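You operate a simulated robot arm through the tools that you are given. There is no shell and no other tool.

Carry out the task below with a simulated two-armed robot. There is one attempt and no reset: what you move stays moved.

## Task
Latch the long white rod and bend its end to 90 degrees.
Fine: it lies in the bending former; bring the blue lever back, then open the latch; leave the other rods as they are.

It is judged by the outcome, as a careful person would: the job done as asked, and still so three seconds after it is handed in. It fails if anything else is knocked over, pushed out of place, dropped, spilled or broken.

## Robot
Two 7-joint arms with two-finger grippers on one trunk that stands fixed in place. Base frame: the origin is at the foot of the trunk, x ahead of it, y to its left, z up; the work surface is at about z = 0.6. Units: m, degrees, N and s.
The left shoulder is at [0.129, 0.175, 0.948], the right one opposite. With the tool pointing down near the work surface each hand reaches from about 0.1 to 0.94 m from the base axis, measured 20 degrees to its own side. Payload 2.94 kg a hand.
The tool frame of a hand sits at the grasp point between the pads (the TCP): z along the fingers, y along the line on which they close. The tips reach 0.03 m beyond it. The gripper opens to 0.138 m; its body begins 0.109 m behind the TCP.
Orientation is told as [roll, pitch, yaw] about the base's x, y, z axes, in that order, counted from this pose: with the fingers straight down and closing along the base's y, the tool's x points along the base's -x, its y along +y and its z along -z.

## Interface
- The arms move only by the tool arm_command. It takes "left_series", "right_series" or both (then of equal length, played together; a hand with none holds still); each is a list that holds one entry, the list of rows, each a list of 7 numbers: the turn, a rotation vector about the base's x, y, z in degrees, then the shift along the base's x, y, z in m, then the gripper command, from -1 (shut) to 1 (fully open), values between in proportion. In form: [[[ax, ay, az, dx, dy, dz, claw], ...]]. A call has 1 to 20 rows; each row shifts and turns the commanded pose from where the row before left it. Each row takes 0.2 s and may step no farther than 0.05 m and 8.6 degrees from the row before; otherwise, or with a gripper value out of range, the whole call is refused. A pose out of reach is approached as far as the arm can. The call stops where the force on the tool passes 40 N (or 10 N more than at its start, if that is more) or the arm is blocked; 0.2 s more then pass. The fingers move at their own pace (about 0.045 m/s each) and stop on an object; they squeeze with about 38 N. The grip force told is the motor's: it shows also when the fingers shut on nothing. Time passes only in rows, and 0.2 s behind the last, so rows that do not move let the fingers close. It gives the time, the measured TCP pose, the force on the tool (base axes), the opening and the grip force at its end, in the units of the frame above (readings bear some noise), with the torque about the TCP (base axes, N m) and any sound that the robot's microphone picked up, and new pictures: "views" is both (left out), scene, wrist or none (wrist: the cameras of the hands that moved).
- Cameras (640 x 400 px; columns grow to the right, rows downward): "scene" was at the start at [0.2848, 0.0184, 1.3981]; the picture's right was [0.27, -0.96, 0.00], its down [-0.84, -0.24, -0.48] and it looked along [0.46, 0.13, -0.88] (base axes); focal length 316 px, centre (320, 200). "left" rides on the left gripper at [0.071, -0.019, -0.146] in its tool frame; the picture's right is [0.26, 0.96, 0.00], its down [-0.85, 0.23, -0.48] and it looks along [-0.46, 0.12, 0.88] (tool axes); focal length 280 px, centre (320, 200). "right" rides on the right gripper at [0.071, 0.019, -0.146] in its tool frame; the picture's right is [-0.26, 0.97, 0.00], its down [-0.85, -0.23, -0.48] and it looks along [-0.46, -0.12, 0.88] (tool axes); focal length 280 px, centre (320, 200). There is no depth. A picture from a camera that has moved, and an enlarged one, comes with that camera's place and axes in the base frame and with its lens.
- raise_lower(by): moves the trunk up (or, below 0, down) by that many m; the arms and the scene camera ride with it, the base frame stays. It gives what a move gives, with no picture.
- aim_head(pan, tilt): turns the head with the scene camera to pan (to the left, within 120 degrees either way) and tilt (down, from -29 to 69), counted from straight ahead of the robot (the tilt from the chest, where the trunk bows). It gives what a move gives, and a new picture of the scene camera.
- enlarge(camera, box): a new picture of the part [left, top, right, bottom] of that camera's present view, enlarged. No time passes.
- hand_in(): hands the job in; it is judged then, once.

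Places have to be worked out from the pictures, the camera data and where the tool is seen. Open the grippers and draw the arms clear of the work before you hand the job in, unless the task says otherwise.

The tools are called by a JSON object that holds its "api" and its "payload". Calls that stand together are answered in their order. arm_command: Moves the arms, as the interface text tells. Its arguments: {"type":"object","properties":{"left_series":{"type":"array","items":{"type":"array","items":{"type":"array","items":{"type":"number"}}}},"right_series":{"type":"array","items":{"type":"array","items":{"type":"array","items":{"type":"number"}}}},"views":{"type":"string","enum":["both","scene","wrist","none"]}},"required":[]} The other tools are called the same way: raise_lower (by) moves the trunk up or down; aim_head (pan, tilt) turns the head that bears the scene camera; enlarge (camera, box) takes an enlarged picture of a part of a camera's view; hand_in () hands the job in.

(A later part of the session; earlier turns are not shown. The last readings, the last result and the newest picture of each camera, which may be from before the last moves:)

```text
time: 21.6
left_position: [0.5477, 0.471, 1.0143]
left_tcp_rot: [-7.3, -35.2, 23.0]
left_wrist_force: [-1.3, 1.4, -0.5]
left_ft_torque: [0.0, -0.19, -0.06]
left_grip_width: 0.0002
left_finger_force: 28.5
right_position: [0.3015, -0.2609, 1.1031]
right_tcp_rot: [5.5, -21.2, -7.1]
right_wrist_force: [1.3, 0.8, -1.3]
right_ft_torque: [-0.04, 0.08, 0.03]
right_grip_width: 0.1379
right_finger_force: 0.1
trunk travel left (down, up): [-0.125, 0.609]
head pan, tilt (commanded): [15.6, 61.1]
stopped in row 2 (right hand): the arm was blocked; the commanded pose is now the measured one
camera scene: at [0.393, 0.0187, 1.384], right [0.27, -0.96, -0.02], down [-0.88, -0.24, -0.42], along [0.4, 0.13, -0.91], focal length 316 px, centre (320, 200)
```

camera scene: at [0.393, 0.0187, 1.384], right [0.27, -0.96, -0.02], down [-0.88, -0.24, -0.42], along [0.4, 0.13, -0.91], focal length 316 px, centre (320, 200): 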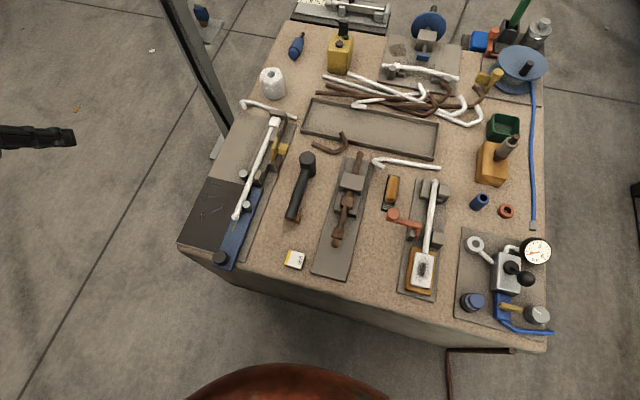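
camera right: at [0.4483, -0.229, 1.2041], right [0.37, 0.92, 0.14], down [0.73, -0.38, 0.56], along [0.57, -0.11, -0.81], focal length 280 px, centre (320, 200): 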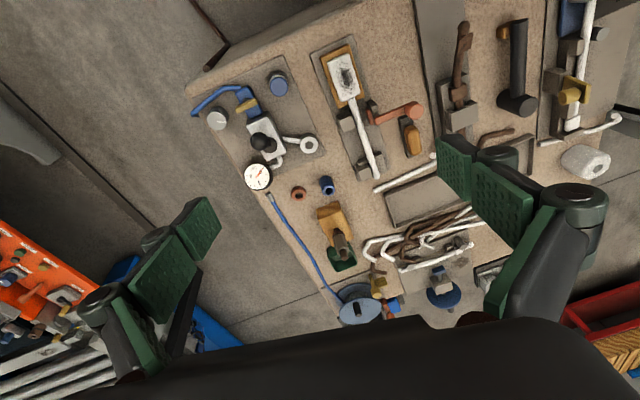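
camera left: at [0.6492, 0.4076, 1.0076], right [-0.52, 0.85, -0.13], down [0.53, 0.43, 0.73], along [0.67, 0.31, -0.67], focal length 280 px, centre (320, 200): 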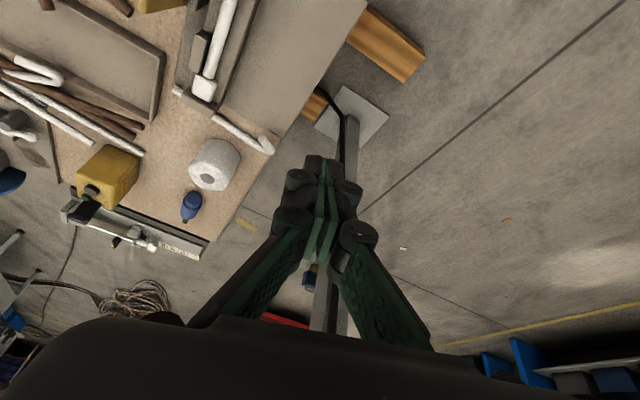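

The trunk still rocks fore and aft. I'll keep holding; the rocking should die out.

{"api": "arm_command", "payload": {"left_series": [[[0, 0, 0, 0, 0, 0, -1], [0, 0, 0, 0, 0, 0, -1], [0, 0, 0, 0, 0, 0, -1], [0, 0, 0, 0, 0, 0, -1], [0, 0, 0, 0, 0, 0, -1], [0, 0, 0, 0, 0, 0, -1], [0, 0, 0, 0, 0, 0, -1], [0, 0, 0, 0, 0, 0, -1]]], "views": "none"}}

{"api": "arm_command", "payload": {"left_series": [[[0, 0, 0, 0, 0, 0, -1], [0, 0, 0, 0, 0, 0, -1], [0, 0, 0, 0, 0, 0, -1], [0, 0, 0, 0, 0, 0, -1], [0, 0, 0, 0, 0, 0, -1], [0, 0, 0, 0, 0, 0, -1], [0, 0, 0, 0, 0, 0, -1], [0, 0, 0, 0, 0, 0, -1]]], "views": "scene"}}

```text
time: 21.9
left_position: [0.4201, 0.4743, 1.051]
left_tcp_rot: [-11.4, -41.8, 26.0]
left_wrist_force: [0.0, 1.9, -2.6]
left_ft_torque: [-0.1, -0.24, -0.11]
left_grip_width: 0.0
left_finger_force: 28.8
right_position: [0.1598, -0.2514, 1.1156]
right_tcp_rot: [8.7, -30.9, -6.9]
right_wrist_force: [-1.4, 2.0, -2.8]
right_ft_torque: [-0.23, -0.42, -0.08]
right_grip_width: 0.1382
right_finger_force: 0.1
trunk travel left (down, up): [-0.125, 0.609]
head pan, tilt (commanded): [15.6, 61.1]
stopped in row 1 (left hand): the arm was blocked; the commanded pose is now the measured one
```

```text
time: 23.7
left_position: [0.471, 0.4683, 1.0434]
left_tcp_rot: [-9.8, -39.3, 24.5]
left_wrist_force: [2.3, -1.7, -0.2]
left_ft_torque: [-0.02, 0.17, 0.03]
left_grip_width: 0.0
left_finger_force: 27.9
right_position: [0.2046, -0.2558, 1.1187]
right_tcp_rot: [8.8, -29.8, -7.0]
right_wrist_force: [1.1, 0.1, 1.0]
right_ft_torque: [-0.01, 0.2, 0.05]
right_grip_width: 0.1382
right_finger_force: 0.1
trunk travel left (down, up): [-0.125, 0.609]
head pan, tilt (commanded): [15.6, 61.1]
camera scene: at [0.2842, 0.0168, 1.3983], right [0.27, -0.96, 0.0], down [-0.84, -0.24, -0.48], along [0.46, 0.13, -0.88], focal length 316 px, centre (320, 200)
```

scene: 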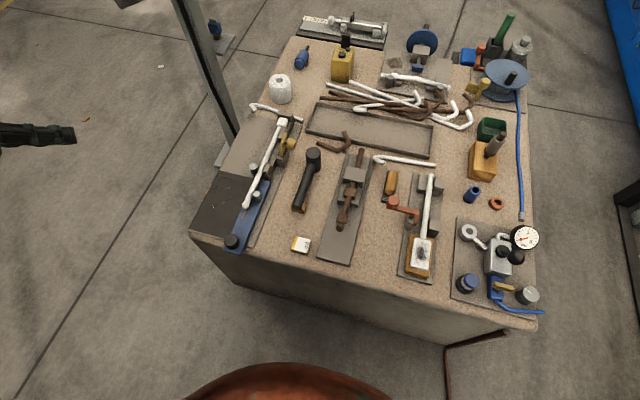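

The trunk has settled at its first pose (camera x 0.284). I'll turn the head to look at the left arm's posture before bringing the hand back.

{"api": "aim_head", "payload": {"pan": 60, "tilt": 45}}

```text
time: 24.9
left_position: [0.4716, 0.4692, 1.0408]
left_tcp_rot: [-9.8, -39.0, 24.5]
left_wrist_force: [-0.1, -0.6, 1.0]
left_ft_torque: [0.04, -0.02, -0.01]
left_grip_width: 0.0002
left_finger_force: 28.4
right_position: [0.2072, -0.2545, 1.1153]
right_tcp_rot: [8.5, -29.7, -7.0]
right_wrist_force: [0.4, -0.2, 0.3]
right_ft_torque: [0.03, 0.0, -0.02]
right_grip_width: 0.1379
right_finger_force: 0.1
trunk travel left (down, up): [-0.125, 0.609]
head pan, tilt (commanded): [60.0, 45.0]
camera scene: at [0.2621, 0.0705, 1.4185], right [0.87, -0.5, 0.0], down [-0.35, -0.61, -0.71], along [0.35, 0.61, -0.71], focal length 316 px, centre (320, 200)
```

scene: 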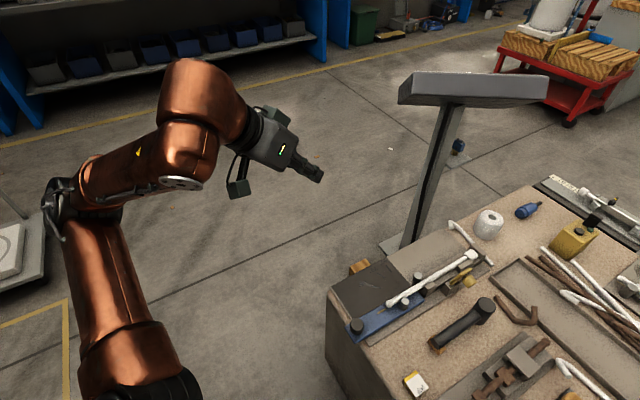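

The arm hangs clear with the fingers pitched forward about -39°. That tilt is useful: with the fingers pointing forward and down, the wrist stays nearer and the latch should come within reach. I'll set the hand to about [0, -40, 0] and move gently toward (0.58, 0.38, 0.93).

{"api": "arm_command", "payload": {"left_series": [[[1, 0, -2, 0.004, -0.004, -0.004, -1], [1.5, 0.1, -3.5, 0.01, -0.008, -0.01, -1], [1.5, 0.1, -3.5, 0.012, -0.01, -0.012, -1], [1.5, 0.2, -3.5, 0.012, -0.01, -0.012, -1], [1, 0.2, -3, 0.012, -0.01, -0.012, -1], [1, 0, -2.7, 0.012, -0.01, -0.012, -1], [0, 0, 0, 0.012, -0.01, -0.012, -1], [0, 0, 0, 0.012, -0.01, -0.012, -1], [0, 0, 0, 0.01, -0.01, -0.012, -1], [0, 0, 0, 0.006, -0.006, -0.006, -1], [0, 0, 0, 0, 0, 0, -1], [0, 0, 0, 0, 0, 0, -1]]], "views": "scene"}}

```text
time: 27.4
left_position: [0.5762, 0.3817, 0.9367]
left_tcp_rot: [-0.2, -40.2, 0.0]
left_wrist_force: [0.2, 0.0, 0.3]
left_ft_torque: [-0.02, -0.01, 0.0]
left_grip_width: 0.0
left_finger_force: 28.8
right_position: [0.2081, -0.2556, 1.1172]
right_tcp_rot: [8.5, -29.7, -6.9]
right_wrist_force: [0.6, 0.6, 0.7]
right_ft_torque: [0.02, -0.02, 0.0]
right_grip_width: 0.1381
right_finger_force: 0.0
trunk travel left (down, up): [-0.125, 0.609]
head pan, tilt (commanded): [60.0, 45.0]
camera scene: at [0.2625, 0.0705, 1.4184], right [0.87, -0.5, 0.0], down [-0.35, -0.61, -0.71], along [0.35, 0.61, -0.71], focal length 316 px, centre (320, 200)
```

scene: 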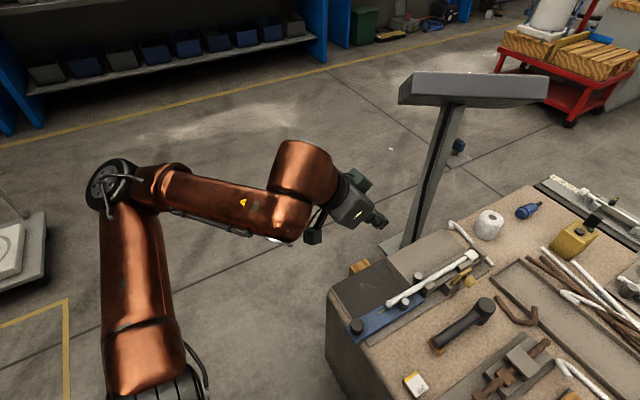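

The tilted pose tracks the commands well. I'll go on to about (0.70, 0.22, 0.85), with the head turned back to the bench.

{"api": "arm_command", "payload": {"left_series": [[[0, 0, 0, 0.005, -0.006, -0.003, -1], [0, 0, 0, 0.01, -0.012, -0.006, -1], [0, 0, 0, 0.01, -0.014, -0.007, -1], [0, 0, 0, 0.01, -0.014, -0.007, -1], [0, 0, 0, 0.01, -0.014, -0.007, -1], [0, 0, 0, 0.01, -0.014, -0.007, -1], [0, 0, 0, 0.01, -0.014, -0.007, -1], [0, 0, 0, 0.01, -0.014, -0.007, -1], [0, 0, 0, 0.01, -0.014, -0.007, -1], [0, 0, 0, 0.01, -0.014, -0.007, -1], [0, 0, 0, 0.01, -0.012, -0.007, -1], [0, 0, 0, 0.01, -0.011, -0.007, -1], [0, 0, 0, 0.006, -0.008, -0.004, -1], [0, 0, 0, 0.003, -0.003, -0.003, -1], [0, 0, 0, 0, 0, 0, -1], [0, 0, 0, 0, 0, 0, -1]]], "views": "none"}}

{"api": "aim_head", "payload": {"pan": 15.6, "tilt": 58}}

{"api": "enlarge", "payload": {"camera": "left", "box": [0, 0, 640, 400]}}

```text
time: 30.9
left_position: [0.6991, 0.2174, 0.8495]
left_tcp_rot: [-0.1, -40.2, 0.1]
left_wrist_force: [0.0, 0.0, 1.0]
left_ft_torque: [0.0, 0.0, -0.02]
left_grip_width: 0.0
left_finger_force: 28.5
right_position: [0.2078, -0.2555, 1.1166]
right_tcp_rot: [8.5, -29.7, -7.0]
right_wrist_force: [0.9, -0.7, -0.4]
right_ft_torque: [0.0, 0.02, 0.01]
right_grip_width: 0.1379
right_finger_force: 0.0
trunk travel left (down, up): [-0.125, 0.609]
head pan, tilt (commanded): [60.0, 45.0]
```

```text
time: 32.0
left_position: [0.7, 0.2165, 0.8495]
left_tcp_rot: [-0.1, -40.2, 0.1]
left_wrist_force: [0.8, 0.0, -1.0]
left_ft_torque: [0.03, 0.01, 0.01]
left_grip_width: 0.0
left_finger_force: 28.6
right_position: [0.2082, -0.2564, 1.117]
right_tcp_rot: [8.6, -29.8, -7.0]
right_wrist_force: [-0.3, 0.1, 0.0]
right_ft_torque: [0.02, 0.01, -0.03]
right_grip_width: 0.138
right_finger_force: 0.1
trunk travel left (down, up): [-0.125, 0.609]
head pan, tilt (commanded): [15.6, 58.0]
camera scene: at [0.2882, 0.0185, 1.4013], right [0.27, -0.96, 0.0], down [-0.82, -0.23, -0.53], along [0.51, 0.14, -0.85], focal length 316 px, centre (320, 200)
```

scene: 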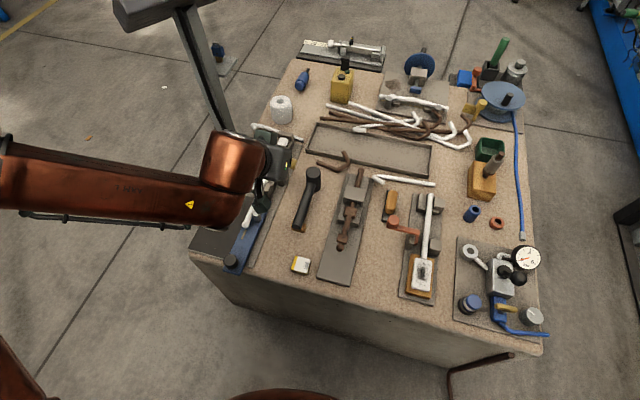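

```text
1.00 times, centred on (320, 200) of left (not enlarged: the box is as wide or as high as the picture)
camera zoom: at [0.5514, 0.1984, 0.9151], right [-0.2, 0.96, -0.17], down [0.34, 0.23, 0.91], along [0.92, 0.12, -0.38], focal length 280 px, centre (320, 200)
```

zoom: 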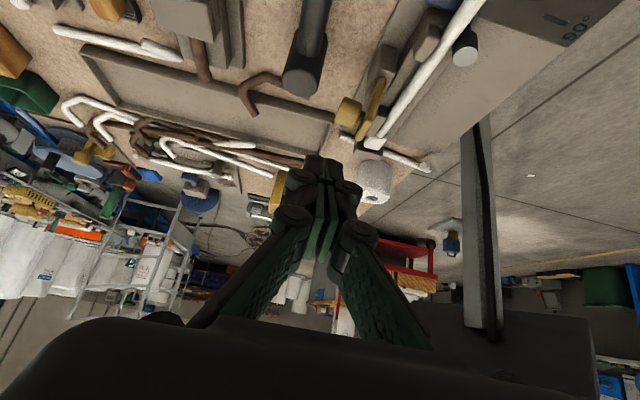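

I now have another view of the latch from this pose. I'll enlarge it to refine the knob and leaf positions.

{"api": "enlarge", "payload": {"camera": "left", "box": [280, 20, 480, 180]}}

{"api": "enlarge", "payload": {"camera": "scene", "box": [240, 110, 340, 220]}}

```text
2.50 times, centred on (380, 100) of left
camera zoom: at [0.5514, 0.1984, 0.9151], right [-0.2, 0.96, -0.17], down [0.34, 0.23, 0.91], along [0.92, 0.12, -0.38], focal length 701 px, centre (170, 450)
```

zoom: 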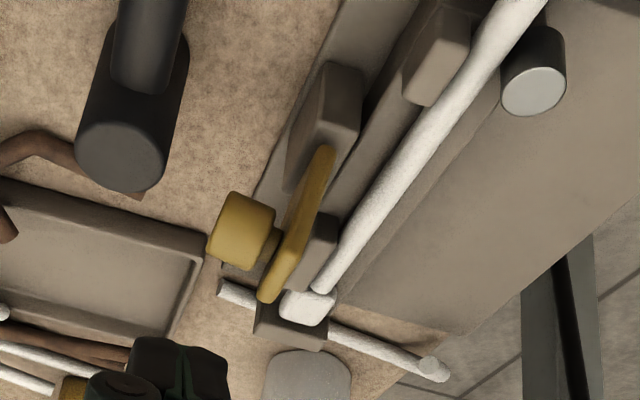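

```text
3.64 times, centred on (290, 165) of scene
camera zoom: at [0.2882, 0.0185, 1.4013], right [0.27, -0.96, 0.0], down [-0.82, -0.23, -0.53], along [0.51, 0.14, -0.85], focal length 1150 px, centre (429, 327)
```

zoom: 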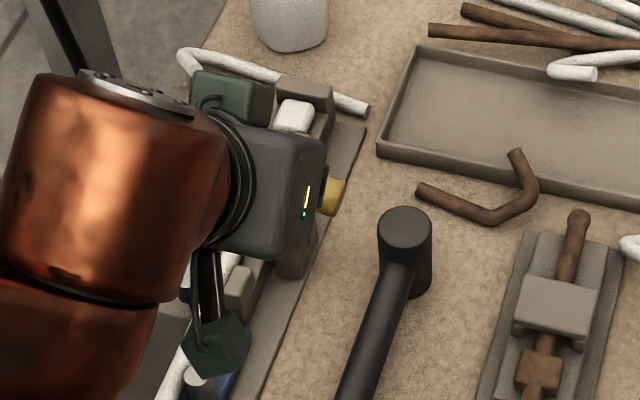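

The knob centre is confirmed near (0.803, 0.245, 0.700), the leaf top near z = 0.73, the hammer head top near z = 0.67. I'll go down to about (0.79, 0.195, 0.722), just to the -y side of the knob and above the hammer.

{"api": "arm_command", "payload": {"left_series": [[[0, 0, 0, 0.004, -0.002, -0.005, -1], [0, 0, 0, 0.007, -0.002, -0.01, -1], [0, 0, 0, 0.008, -0.002, -0.011, -1], [0, 0, 0, 0.008, -0.002, -0.011, -1], [0, 0, 0, 0.008, -0.002, -0.011, -1], [0, 0, 0, 0.008, -0.002, -0.011, -1], [0, 0, 0, 0.008, -0.002, -0.011, -1], [0, 0, 0, 0.008, -0.002, -0.011, -1], [0, 0, 0, 0.008, -0.002, -0.011, -1], [0, 0, 0, 0.008, -0.002, -0.011, -1], [0, 0, 0, 0.007, -0.002, -0.011, -1], [0, 0, 0, 0.005, -0.001, -0.009, -1], [0, 0, 0, 0.003, 0, -0.005, -1], [0, 0, 0, 0, 0, 0, -1], [0, 0, 0, 0, 0, 0, -1]]], "views": "both"}}

```text
time: 35.2
left_position: [0.7693, 0.2033, 0.7471]
left_tcp_rot: [-0.1, -40.1, 0.1]
left_wrist_force: [0.2, 0.6, -0.4]
left_ft_torque: [0.02, 0.0, 0.01]
left_grip_width: 0.0
left_finger_force: 28.6
left hand out of reach, approached as far as the arm can: row 10, 11, 12, 13
right_position: [0.2075, -0.2546, 1.1169]
right_tcp_rot: [8.6, -29.7, -7.0]
right_wrist_force: [-0.3, 0.0, 0.8]
right_ft_torque: [0.04, -0.01, -0.02]
right_grip_width: 0.1379
right_finger_force: 0.0
trunk travel left (down, up): [-0.125, 0.609]
head pan, tilt (commanded): [15.6, 58.0]
camera scene: at [0.2883, 0.0185, 1.4013], right [0.27, -0.96, 0.0], down [-0.82, -0.23, -0.53], along [0.51, 0.14, -0.85], focal length 316 px, centre (320, 200)
camera left: at [0.6214, 0.1843, 0.8121], right [-0.2, 0.96, -0.17], down [0.34, 0.23, 0.91], along [0.92, 0.12, -0.38], focal length 280 px, centre (320, 200)
```

scene: 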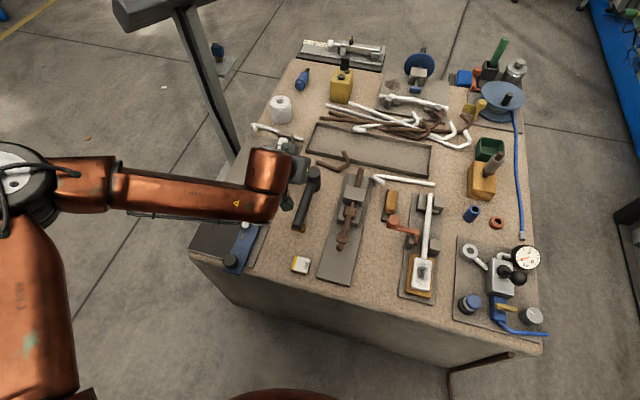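
left: 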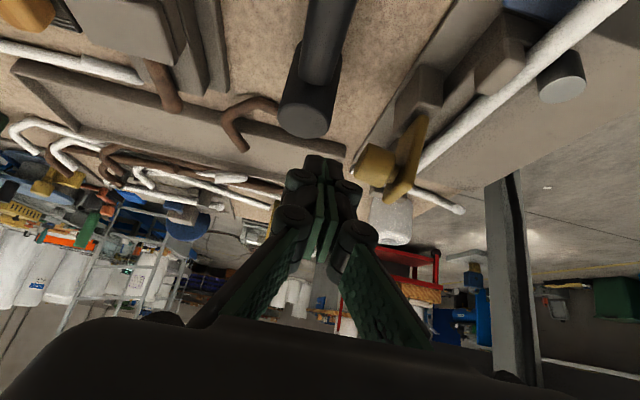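

With a fixed tilt forward, the reach ends at (0.77, 0.20, 0.747); the elbow seems stuck near (0.40, 0.45). If the hand comes from the +y side instead (yaw -35, tilt 50), the wrist stays nearer the elbow, so I'll back up a bit and turn the hand that way.

{"api": "arm_command", "payload": {"left_series": [[[0, 0, 0, -0.004, 0, 0.005, -1], [0, 0, 0, -0.008, 0, 0.01, -1], [0, -2, 0, -0.008, 0, 0.01, -1], [0, -2, -2, -0.008, 0, 0.01, -1], [0, -2, -3, -0.004, 0, 0.01, -1], [0, 0, -4, 0, 0, 0.005, -1], [0, 0, -4, 0, 0, 0, -1], [0, 0, -4, 0, 0, 0, -1], [0, 0, -4, 0, 0, 0, -1], [0, 0, -4, 0, 0, 0, -1], [0, 0, -4, 0, 0, 0, -1], [0, 0, -4, 0, 0, 0, -1], [0, 0, -2, 0, 0, 0, -1], [0, 0, 0, 0, 0, 0, -1], [0, 0, 0, 0, 0, 0, -1]]], "views": "both"}}

```text
time: 38.4
left_position: [0.7365, 0.2034, 0.7977]
left_tcp_rot: [0.0, -46.2, -35.0]
left_wrist_force: [-0.4, -0.8, -0.1]
left_ft_torque: [-0.03, -0.03, -0.02]
left_grip_width: 0.0
left_finger_force: 28.2
right_position: [0.2074, -0.2545, 1.1161]
right_tcp_rot: [8.6, -29.7, -7.0]
right_wrist_force: [-0.2, 1.0, 0.4]
right_ft_torque: [0.02, 0.0, -0.02]
right_grip_width: 0.1378
right_finger_force: 0.0
trunk travel left (down, up): [-0.125, 0.609]
head pan, tilt (commanded): [15.6, 58.0]
camera scene: at [0.2882, 0.0185, 1.4013], right [0.27, -0.96, 0.0], down [-0.82, -0.23, -0.53], along [0.51, 0.14, -0.85], focal length 316 px, centre (320, 200)
camera left: at [0.6001, 0.2758, 0.8463], right [0.4, 0.89, -0.19], down [0.33, 0.05, 0.94], along [0.85, -0.44, -0.28], focal length 280 px, centre (320, 200)
```

scene: 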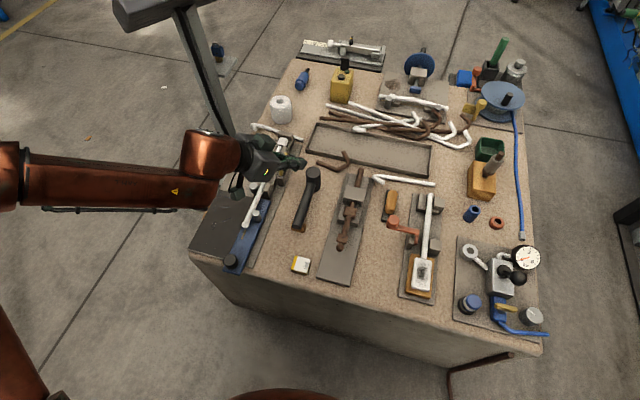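
left: 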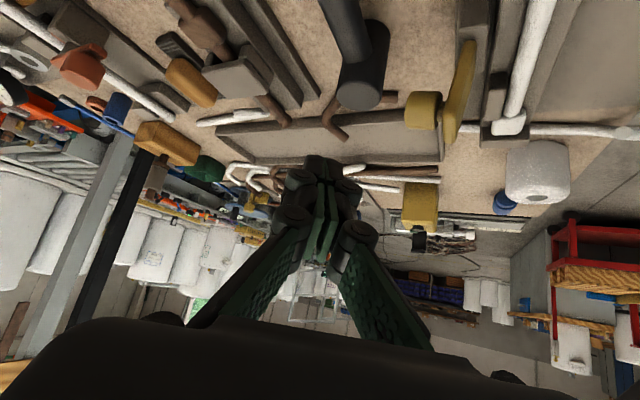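

The turned pose works. I'll take a middle yaw (-20) with tilt 50 and move to about (0.795, 0.19, 0.735), then look before the last lowering beside the knob.

{"api": "arm_command", "payload": {"left_series": [[[0, 0, 1, 0.003, -0.001, -0.003, -1], [-0.5, -0.9, 1.5, 0.006, -0.001, -0.006, -1], [-0.5, -0.9, 1.5, 0.007, -0.001, -0.008, -1], [-0.5, -0.9, 2, 0.007, -0.001, -0.008, -1], [-0.4, -0.8, 2, 0.007, -0.001, -0.008, -1], [0, 0, 2, 0.007, -0.001, -0.008, -1], [0, 0, 2, 0.007, -0.001, -0.008, -1], [0, 0, 2, 0.007, -0.002, -0.007, -1], [0, 0, 1, 0.005, -0.002, -0.005, -1], [0, 0, 0, 0.002, -0.001, -0.002, -1], [0, 0, 0, 0, 0, 0, -1], [0, 0, 0, 0, 0, 0, -1]]], "views": "both"}}

{"api": "enlarge", "payload": {"camera": "scene", "box": [240, 110, 340, 200]}}

{"api": "enlarge", "payload": {"camera": "left", "box": [230, 30, 480, 230]}}

```text
time: 41.0
left_position: [0.7956, 0.1901, 0.7338]
left_tcp_rot: [0.2, -50.2, -20.1]
left_wrist_force: [0.1, 0.6, -0.4]
left_ft_torque: [-0.01, 0.01, -0.03]
left_grip_width: 0.0
left_finger_force: 28.4
right_position: [0.2069, -0.2554, 1.1169]
right_tcp_rot: [8.5, -29.6, -6.9]
right_wrist_force: [-0.2, 0.1, -0.7]
right_ft_torque: [-0.04, 0.01, 0.03]
right_grip_width: 0.138
right_finger_force: 0.1
trunk travel left (down, up): [-0.125, 0.609]
head pan, tilt (commanded): [15.6, 58.0]
camera scene: at [0.2883, 0.0185, 1.4013], right [0.27, -0.96, 0.0], down [-0.82, -0.23, -0.53], along [0.51, 0.14, -0.85], focal length 316 px, centre (320, 200)
camera left: at [0.6411, 0.2264, 0.7724], right [0.17, 0.97, -0.2], down [0.24, 0.15, 0.96], along [0.95, -0.21, -0.21], focal length 280 px, centre (320, 200)
```

scene: 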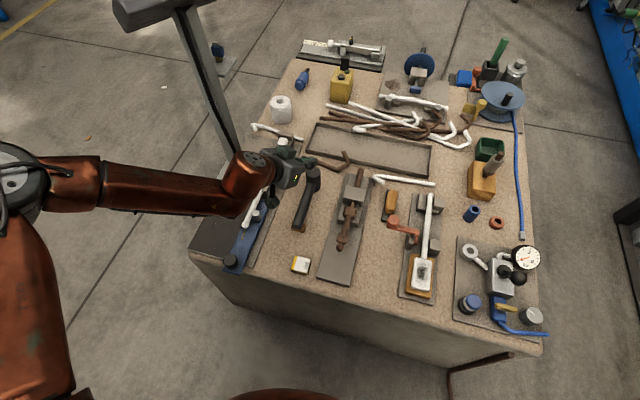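
left: 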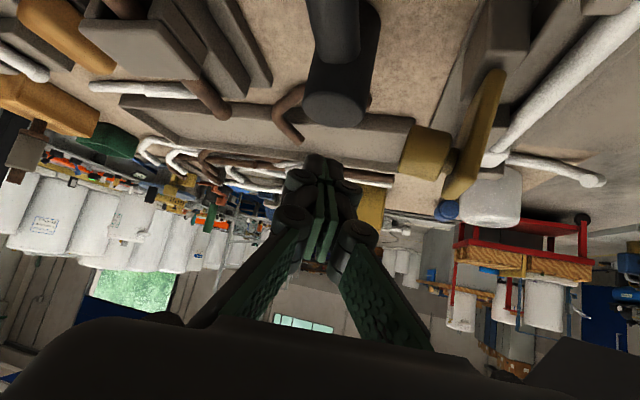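

```text
4.44 times, centred on (290, 155) of scene
camera zoom: at [0.2883, 0.0185, 1.4013], right [0.27, -0.96, 0.0], down [-0.82, -0.23, -0.53], along [0.51, 0.14, -0.85], focal length 1405 px, centre (453, 400)
```

zoom: 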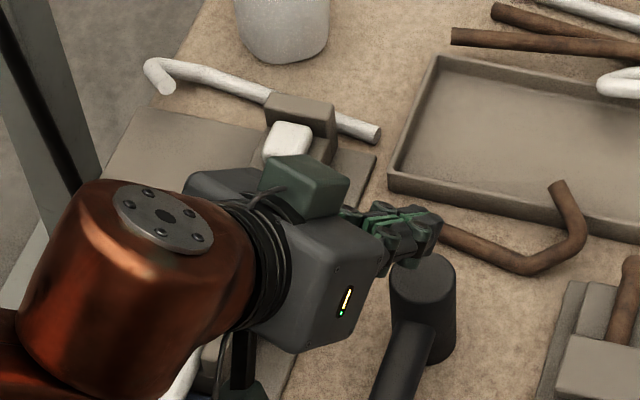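

```text
2.00 times, centred on (355, 130) of left
camera zoom: at [0.6411, 0.2264, 0.7724], right [0.17, 0.97, -0.2], down [0.24, 0.15, 0.96], along [0.95, -0.21, -0.21], focal length 561 px, centre (250, 340)
```

zoom: 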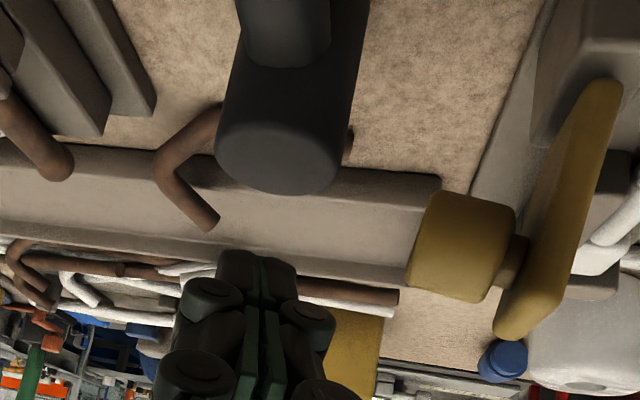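

The fingertips are at (0.817, 0.182, 0.71), clear to the right of the knob (its face at y about 0.233) and above the hammer. I'll lower by 12 mm and push gently toward +y against the knob.

{"api": "arm_command", "payload": {"left_series": [[[0, 0, 0, 0, 0, -0.006, -1], [0, 0, 0, 0, 0.003, -0.006, -1], [0, 0, 0, 0, 0.006, 0, -1], [0, 0, 0, 0, 0.007, 0, -1], [0, 0, 0, 0, 0.007, 0, -1], [0, 0, 0, 0, 0.007, 0, -1], [0, 0, 0, 0, 0.007, 0, -1], [0, 0, 0, 0, 0.007, 0, -1], [0, 0, 0, 0, 0.005, 0, -1], [0, 0, 0, 0, 0, 0, -1]]], "views": "wrist"}}

{"api": "enlarge", "payload": {"camera": "left", "box": [230, 30, 480, 230]}}

```text
time: 43.2
left_position: [0.7944, 0.2415, 0.7209]
left_tcp_rot: [0.4, -50.1, -20.1]
left_wrist_force: [0.5, 0.3, 0.1]
left_ft_torque: [0.01, -0.02, 0.02]
left_grip_width: 0.0003
left_finger_force: 28.3
right_position: [0.2074, -0.2556, 1.1155]
right_tcp_rot: [8.6, -29.6, -6.9]
right_wrist_force: [0.3, -0.1, -0.1]
right_ft_torque: [0.0, 0.0, 0.02]
right_grip_width: 0.138
right_finger_force: 0.0
trunk travel left (down, up): [-0.125, 0.609]
head pan, tilt (commanded): [15.6, 58.0]
camera left: at [0.6405, 0.2764, 0.7598], right [0.17, 0.97, -0.2], down [0.25, 0.15, 0.96], along [0.95, -0.21, -0.21], focal length 280 px, centre (320, 200)
```

left: 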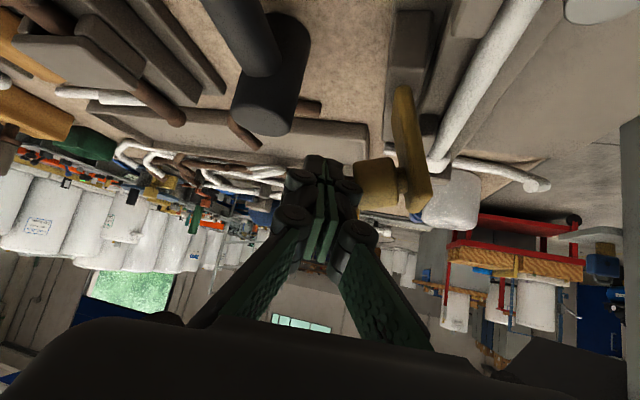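

```text
2.00 times, centred on (355, 130) of left
camera zoom: at [0.6405, 0.2764, 0.7598], right [0.17, 0.97, -0.2], down [0.25, 0.15, 0.96], along [0.95, -0.21, -0.21], focal length 561 px, centre (250, 340)
```

zoom: 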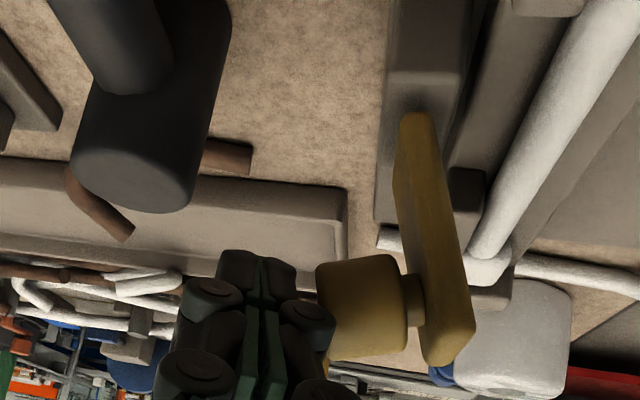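

The leaf turned with little force and is now about upright. I'll go on pushing toward +y to bring it over onto the rod.

{"api": "arm_command", "payload": {"left_series": [[[0, 0, 0, 0, 0.004, 0, -1], [0, 0, 0, 0, 0.007, 0, -1], [0, 0, 0, 0, 0.007, 0, -1], [0, 0, 0, 0, 0.007, 0, -1], [0, 0, 0, 0, 0.007, 0, -1], [0, 0, 0, 0, 0.006, 0, -1], [0, 0, 0, 0, 0.004, 0, -1], [0, 0, 0, 0, 0, 0, -1]]], "views": "both"}}

{"api": "enlarge", "payload": {"camera": "left", "box": [230, 30, 480, 230]}}

```text
time: 45.0
left_position: [0.7942, 0.2823, 0.7223]
left_tcp_rot: [0.3, -50.2, -20.3]
left_wrist_force: [-0.2, 0.3, 0.3]
left_ft_torque: [-0.01, 0.04, 0.04]
left_grip_width: 0.0
left_finger_force: 28.7
right_position: [0.2083, -0.2558, 1.1185]
right_tcp_rot: [8.6, -29.7, -6.9]
right_wrist_force: [-0.6, 0.4, 0.1]
right_ft_torque: [0.0, 0.02, -0.02]
right_grip_width: 0.1381
right_finger_force: 0.1
trunk travel left (down, up): [-0.125, 0.609]
head pan, tilt (commanded): [15.6, 58.0]
camera scene: at [0.2883, 0.0186, 1.4013], right [0.27, -0.96, 0.0], down [-0.82, -0.23, -0.53], along [0.51, 0.14, -0.85], focal length 316 px, centre (320, 200)
camera left: at [0.6407, 0.318, 0.7601], right [0.17, 0.97, -0.2], down [0.24, 0.15, 0.96], along [0.95, -0.21, -0.21], focal length 280 px, centre (320, 200)
```

scene: 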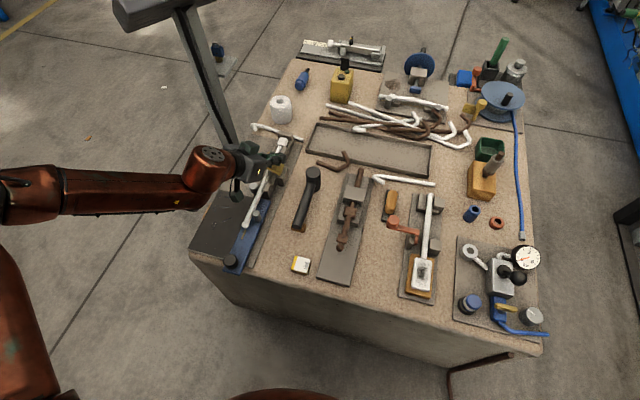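
left: 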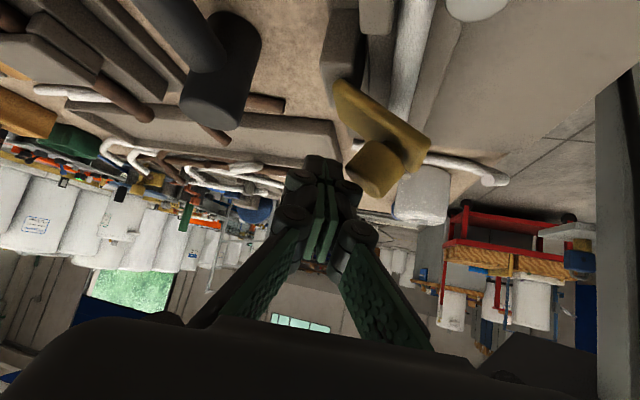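

```text
2.00 times, centred on (355, 130) of left
camera zoom: at [0.6407, 0.318, 0.7601], right [0.17, 0.97, -0.2], down [0.24, 0.15, 0.96], along [0.95, -0.21, -0.21], focal length 561 px, centre (250, 340)
```

zoom: 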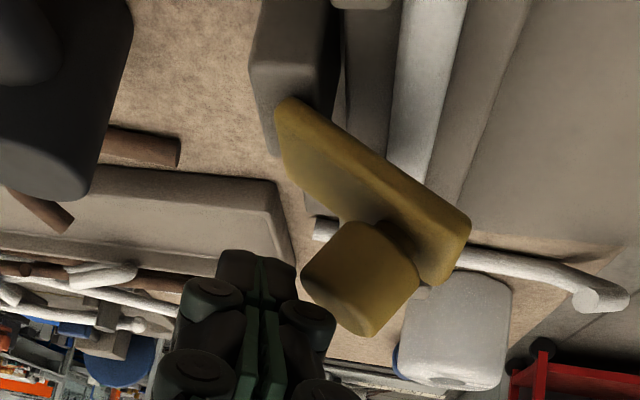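

The leaf is about halfway over. I'll push another 35 mm toward +y.

{"api": "arm_command", "payload": {"left_series": [[[0, 0, 0, 0, 0.004, 0, -1], [0, 0, 0, 0, 0.006, 0, -1], [0, 0, 0, 0, 0.006, 0, -1], [0, 0, 0, 0, 0.006, 0, -1], [0, 0, 0, 0, 0.006, 0, -1], [0, 0, 0, 0, 0.004, 0, -1], [0, 0, 0, 0, 0, 0, -1]]], "views": "wrist"}}

{"api": "enlarge", "payload": {"camera": "left", "box": [230, 30, 480, 230]}}

```text
time: 46.6
left_position: [0.7942, 0.3147, 0.7225]
left_tcp_rot: [0.4, -50.1, -20.2]
left_wrist_force: [-0.4, 0.6, -0.8]
left_ft_torque: [0.0, -0.04, -0.02]
left_grip_width: 0.0
left_finger_force: 28.1
right_position: [0.2076, -0.2551, 1.1177]
right_tcp_rot: [8.5, -29.7, -6.9]
right_wrist_force: [0.2, 0.1, -0.4]
right_ft_torque: [0.02, 0.0, 0.01]
right_grip_width: 0.1383
right_finger_force: 0.0
trunk travel left (down, up): [-0.125, 0.609]
head pan, tilt (commanded): [15.6, 58.0]
camera left: at [0.6408, 0.3501, 0.7602], right [0.17, 0.97, -0.2], down [0.24, 0.15, 0.96], along [0.95, -0.21, -0.21], focal length 280 px, centre (320, 200)
```

left: 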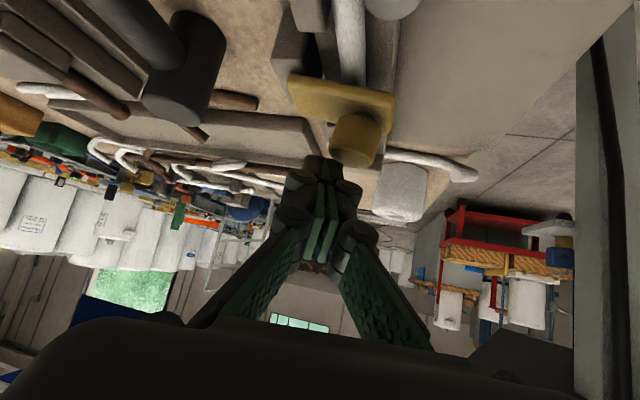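

```text
2.00 times, centred on (355, 130) of left
camera zoom: at [0.6408, 0.3501, 0.7602], right [0.17, 0.97, -0.2], down [0.24, 0.15, 0.96], along [0.95, -0.21, -0.21], focal length 561 px, centre (250, 340)
```

zoom: 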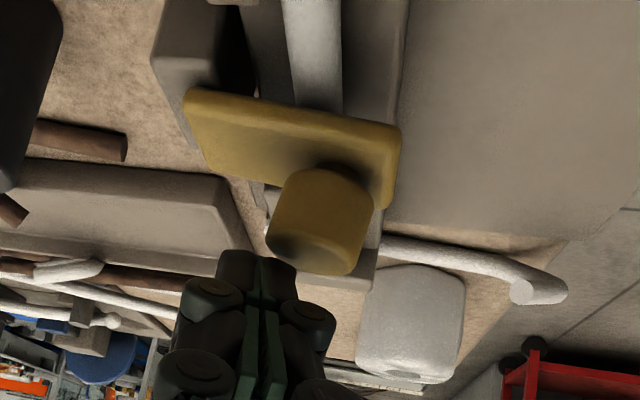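

The leaf lies almost flat over the rod, with its knob top near (0.803, 0.33, 0.69). I'll lift a bit, move over the knob and press it down gently.

{"api": "arm_command", "payload": {"left_series": [[[0, 0, 0, 0, -0.002, 0.006, -1], [0, 0, 0, 0, 0, 0.008, -1], [0, 0, 0, -0.003, 0.006, 0.002, -1], [0, 0, 0, -0.003, 0.007, 0, -1], [0, 0, 0, 0, 0.007, 0, -1], [0, 0, 0, 0, 0.006, 0, -1], [0, 0, 0, 0, 0, 0, -1], [0, 0, 0, 0, 0, -0.004, -1], [0, 0, 0, 0, 0, -0.004, -1], [0, 0, 0, 0, 0, -0.004, -1], [0, 0, 0, 0, 0, -0.004, -1], [0, 0, 0, 0, 0, 0, -1]]], "views": "wrist"}}

{"api": "enlarge", "payload": {"camera": "left", "box": [200, 30, 450, 230]}}

```text
time: 49.2
left_position: [0.7893, 0.3384, 0.7227]
left_tcp_rot: [0.3, -50.1, -20.1]
left_wrist_force: [-0.1, 0.2, 0.5]
left_ft_torque: [0.02, 0.01, -0.02]
left_grip_width: 0.0
left_finger_force: 28.5
right_position: [0.2072, -0.2562, 1.1172]
right_tcp_rot: [8.6, -29.7, -7.0]
right_wrist_force: [-0.3, 1.5, -0.1]
right_ft_torque: [0.0, 0.03, 0.03]
right_grip_width: 0.1379
right_finger_force: 0.1
trunk travel left (down, up): [-0.125, 0.609]
head pan, tilt (commanded): [15.6, 58.0]
camera left: at [0.635, 0.3738, 0.7606], right [0.17, 0.97, -0.2], down [0.24, 0.15, 0.96], along [0.95, -0.21, -0.21], focal length 280 px, centre (320, 200)
```

left: 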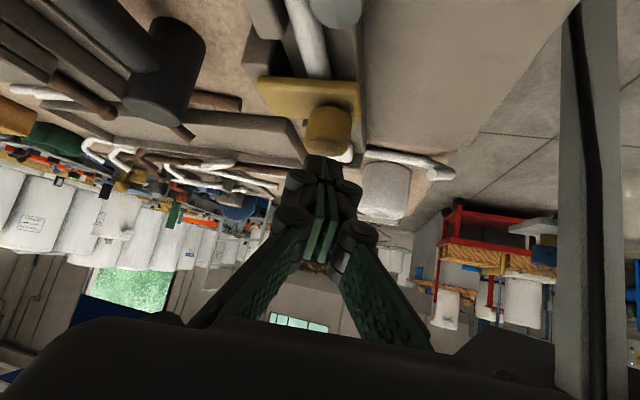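

```text
2.00 times, centred on (325, 130) of left
camera zoom: at [0.635, 0.3738, 0.7606], right [0.17, 0.97, -0.2], down [0.24, 0.15, 0.96], along [0.95, -0.21, -0.21], focal length 561 px, centre (310, 340)
```

zoom: 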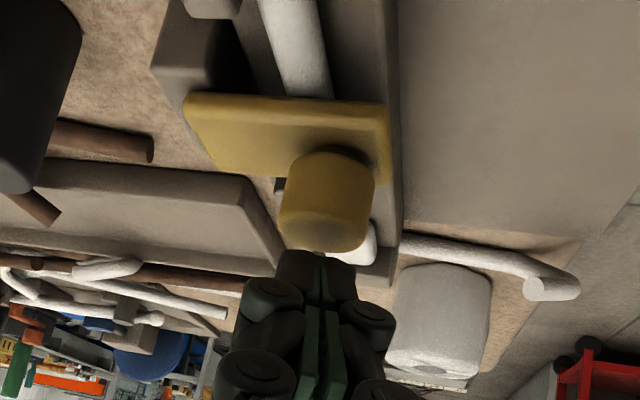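

There is no contact yet; the leaf looks flat. I'll go down further in small steps to press the knob.

{"api": "arm_command", "payload": {"left_series": [[[0, 0, 0, 0, 0, -0.003, -1], [0, 0, 0, 0, 0, -0.003, -1], [0, 0, 0, 0, 0, -0.003, -1], [0, 0, 0, 0, 0, -0.003, -1], [0, 0, 0, 0, 0, 0, -1]]], "views": "wrist"}}

{"api": "enlarge", "payload": {"camera": "left", "box": [200, 30, 450, 230]}}

```text
time: 50.4
left_position: [0.7886, 0.3397, 0.7153]
left_tcp_rot: [0.5, -50.5, -20.3]
left_wrist_force: [-0.5, 1.7, 16.3]
left_ft_torque: [0.0, -0.16, -0.06]
left_grip_width: 0.006
left_finger_force: 28.4
right_position: [0.2063, -0.2558, 1.1179]
right_tcp_rot: [8.6, -29.7, -6.9]
right_wrist_force: [-0.2, 0.4, -0.4]
right_ft_torque: [0.01, 0.01, 0.0]
right_grip_width: 0.1381
right_finger_force: 0.0
trunk travel left (down, up): [-0.125, 0.609]
head pan, tilt (commanded): [15.6, 58.0]
camera left: at [0.635, 0.3737, 0.7517], right [0.17, 0.97, -0.2], down [0.24, 0.15, 0.96], along [0.96, -0.21, -0.2], focal length 280 px, centre (320, 200)
```

left: 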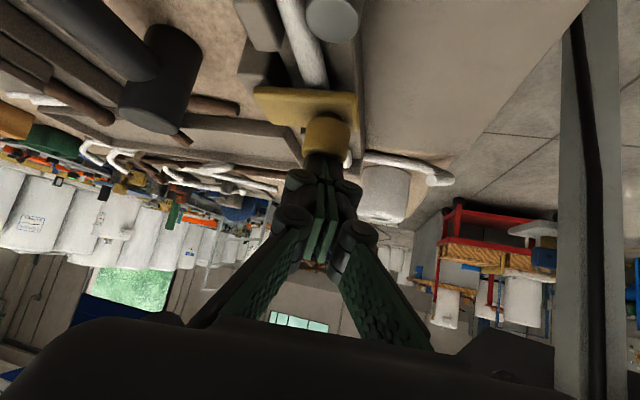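

```text
2.00 times, centred on (325, 130) of left
camera zoom: at [0.635, 0.3737, 0.7517], right [0.17, 0.97, -0.2], down [0.24, 0.15, 0.96], along [0.96, -0.21, -0.2], focal length 561 px, centre (310, 340)
```

zoom: 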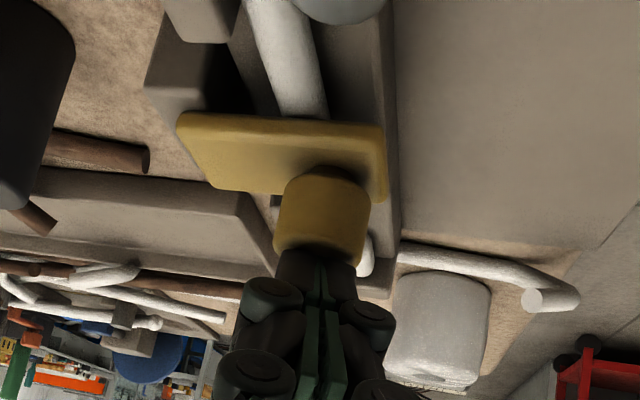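

Contact now with 16 N down on the knob. I'll press a little more to be sure it seats or clicks.

{"api": "arm_command", "payload": {"left_series": [[[0, 0, 0, 0, 0, -0.003, -1], [0, 0, 0, 0, 0, -0.003, -1], [0, 0, 0, 0, 0, 0, -1]]], "views": "wrist"}}

{"api": "enlarge", "payload": {"camera": "left", "box": [200, 30, 450, 230]}}

```text
time: 51.1
left_position: [0.7936, 0.3379, 0.7145]
left_tcp_rot: [0.9, -51.3, -20.4]
left_wrist_force: [-1.9, -0.8, 18.3]
left_ft_torque: [-0.09, -0.16, -0.19]
left_grip_width: 0.0059
left_finger_force: 28.4
right_position: [0.207, -0.2551, 1.1165]
right_tcp_rot: [8.7, -29.7, -7.0]
right_wrist_force: [0.0, 0.1, -0.7]
right_ft_torque: [-0.04, 0.01, -0.02]
right_grip_width: 0.1381
right_finger_force: 0.1
trunk travel left (down, up): [-0.125, 0.609]
head pan, tilt (commanded): [15.6, 58.0]
stopped in row 3 (left hand): the force on the tool passed its limit at 41 N (the readings are from after the stop); the commanded pose is now the measured one
camera left: at [0.6387, 0.373, 0.7495], right [0.17, 0.97, -0.2], down [0.23, 0.15, 0.96], along [0.96, -0.21, -0.19], focal length 280 px, centre (320, 200)
```

left: 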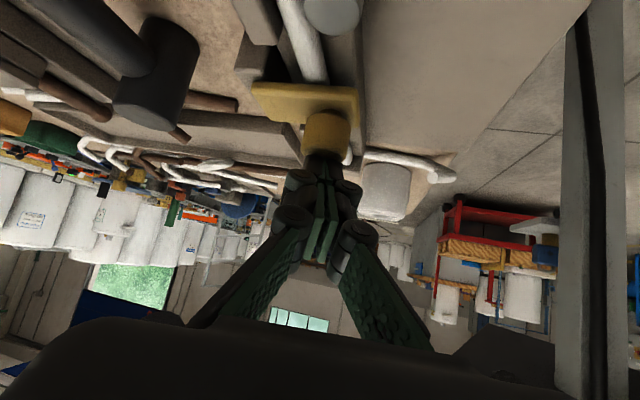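

```text
2.00 times, centred on (325, 130) of left
camera zoom: at [0.6387, 0.373, 0.7495], right [0.17, 0.97, -0.2], down [0.23, 0.15, 0.96], along [0.96, -0.21, -0.19], focal length 561 px, centre (310, 340)
```

zoom: 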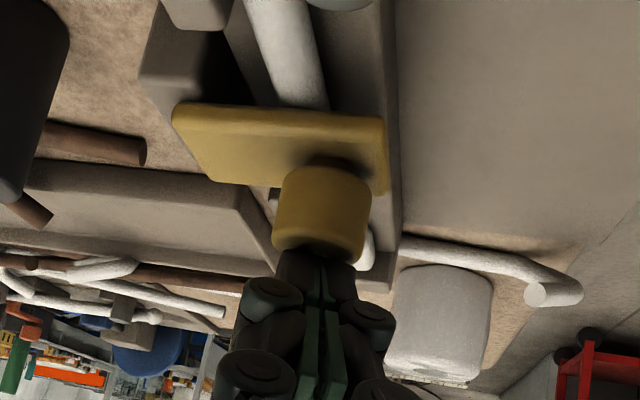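

A hard stop at 41 N: the leaf is down. I'll lift off straight up and away and inspect the latch.

{"api": "arm_command", "payload": {"left_series": [[[0, 0, 0, 0, 0, 0.006, -1], [0, 0, 0, -0.002, 0, 0.008, -1], [0, 0, 0, -0.005, 0, 0.01, -1], [0, 0, 0, -0.008, 0.002, 0.01, -1], [0, 0, 0, -0.01, 0.005, 0.01, -1], [0, 0, 0, -0.01, 0.008, 0.01, -1], [0, 0, 0, -0.01, 0.008, 0.01, -1], [0, 0, 0, -0.01, 0.008, 0.01, -1], [0, 0, 0, -0.01, 0.008, 0.008, -1], [0, 0, 0, -0.005, 0.004, 0.004, -1], [0, 0, 0, 0, 0, 0, -1]]], "views": "both"}}

{"api": "enlarge", "payload": {"camera": "left", "box": [180, 0, 430, 200]}}

{"api": "enlarge", "payload": {"camera": "scene", "box": [220, 120, 320, 220]}}

```text
time: 53.5
left_position: [0.7217, 0.3826, 0.7955]
left_tcp_rot: [0.5, -50.8, -20.2]
left_wrist_force: [0.8, 1.5, 0.6]
left_ft_torque: [-0.01, -0.04, 0.0]
left_grip_width: 0.0
left_finger_force: 28.4
right_position: [0.2068, -0.2548, 1.1155]
right_tcp_rot: [8.7, -29.8, -6.9]
right_wrist_force: [0.2, 0.6, -0.3]
right_ft_torque: [0.0, 0.02, 0.04]
right_grip_width: 0.1378
right_finger_force: 0.2
trunk travel left (down, up): [-0.125, 0.609]
head pan, tilt (commanded): [15.6, 58.0]
camera scene: at [0.2883, 0.0187, 1.4013], right [0.27, -0.96, 0.0], down [-0.82, -0.23, -0.53], along [0.51, 0.14, -0.85], focal length 316 px, centre (320, 200)
camera left: at [0.5671, 0.4173, 0.8323], right [0.17, 0.97, -0.2], down [0.24, 0.15, 0.96], along [0.96, -0.21, -0.2], focal length 280 px, centre (320, 200)
```

scene: 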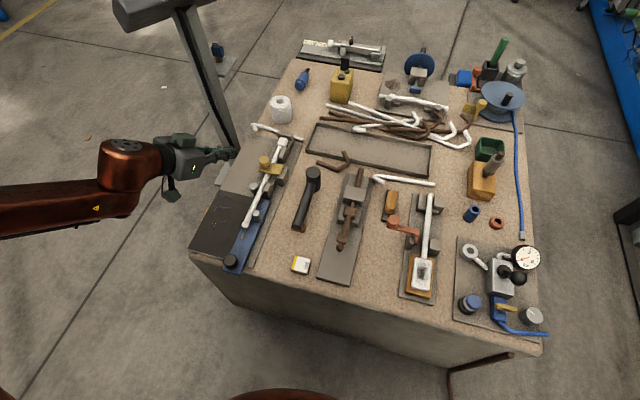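
left: 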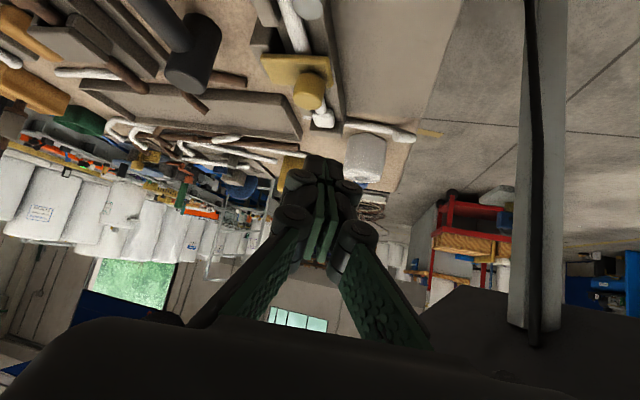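

```text
2.00 times, centred on (305, 100) of left
camera zoom: at [0.5671, 0.4173, 0.8323], right [0.17, 0.97, -0.2], down [0.24, 0.15, 0.96], along [0.96, -0.21, -0.2], focal length 561 px, centre (350, 400)
```

zoom: 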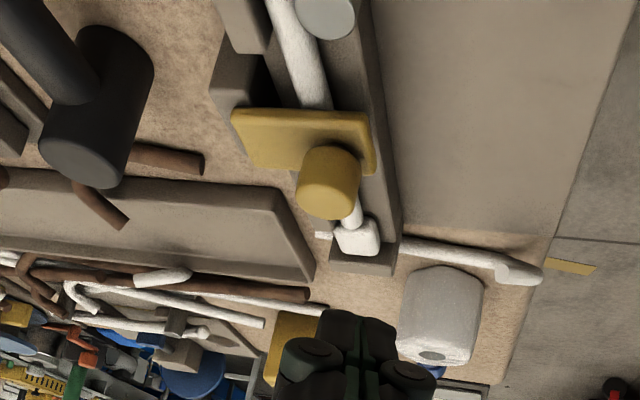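

```text
4.00 times, centred on (270, 170) of scene
camera zoom: at [0.2883, 0.0187, 1.4013], right [0.27, -0.96, 0.0], down [-0.82, -0.23, -0.53], along [0.51, 0.14, -0.85], focal length 1265 px, centre (520, 320)
```

zoom: 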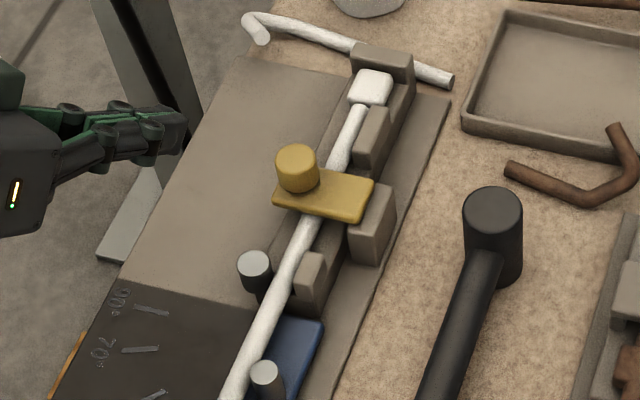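

The latch is closed flat over the rod. Next the lever: I'll bring the hand back over the lever's knob at (0.50, 0.31), turned straight down at z = 0.80, and open it partly.

{"api": "arm_command", "payload": {"left_series": [[[0, 0, 1, -0.005, -0.002, 0.004, -1], [0, 0, 3, -0.01, -0.004, 0.004, -1], [0, 0, 4, -0.014, -0.005, 0.004, -1], [0, 0, 4, -0.014, -0.005, 0.004, -1], [0, 0, 4, -0.014, -0.005, 0.004, -0.5], [0, 0, 4, -0.014, -0.005, 0, 0.16], [0, 3, 0.2, -0.014, -0.005, 0, 0.16], [0, 4, 0, -0.014, -0.005, 0, 0.16], [0, 4, 0, -0.014, -0.005, 0, 0.16], [0, 4, 0, -0.014, -0.005, 0, 0.16], [0, 4, 0, -0.014, -0.005, 0, 0.16], [0, 4, 0, -0.014, -0.005, 0, 0.16], [0, 4, 0, -0.014, -0.005, 0, 0.16], [0, 4, 0, -0.014, -0.005, 0, 0.16], [0, 4, 0, -0.014, -0.004, 0, 0.16], [0, 4, 0, -0.012, -0.003, 0, 0.16], [0, 4, 0, -0.01, -0.002, 0, 0.16], [0, 4, 0, -0.004, 0, 0, 0.16], [0, 3.8, 0, 0, 0, 0, 0.16], [0, 0, 0, 0, 0, 0, 0.16]]], "views": "both"}}

```text
time: 57.7
left_position: [0.4981, 0.3058, 0.815]
left_tcp_rot: [0.5, 0.0, 0.0]
left_wrist_force: [-0.2, 0.6, 0.3]
left_ft_torque: [0.0, 0.0, 0.03]
left_grip_width: 0.0799
left_finger_force: 0.0
right_position: [0.2076, -0.2546, 1.1179]
right_tcp_rot: [8.6, -29.7, -6.9]
right_wrist_force: [-0.3, -0.2, -0.3]
right_ft_torque: [-0.01, 0.03, 0.01]
right_grip_width: 0.1381
right_finger_force: 0.1
trunk travel left (down, up): [-0.125, 0.609]
head pan, tilt (commanded): [15.6, 58.0]
camera scene: at [0.2881, 0.0187, 1.4013], right [0.27, -0.96, 0.0], down [-0.82, -0.23, -0.53], along [0.51, 0.14, -0.85], focal length 316 px, centre (320, 200)
camera left: at [0.4285, 0.2863, 0.9605], right [-0.26, 0.97, 0.01], down [0.85, 0.23, 0.48], along [0.46, 0.13, -0.88], focal length 280 px, centre (320, 200)
```

scene: 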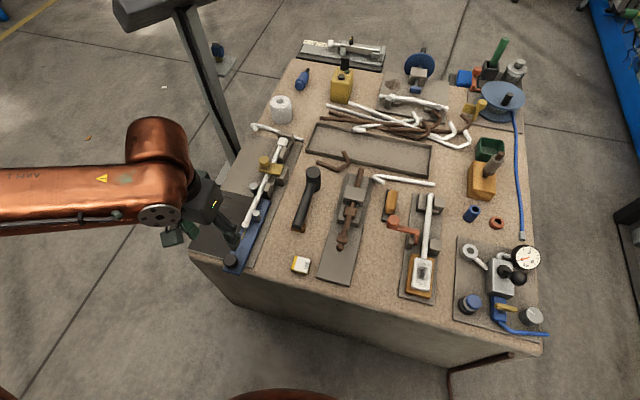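
left: 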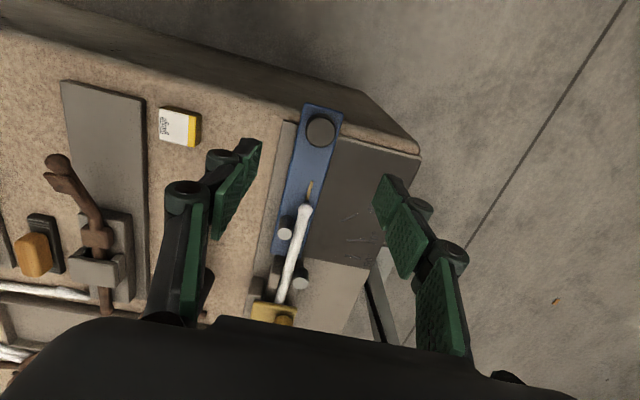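

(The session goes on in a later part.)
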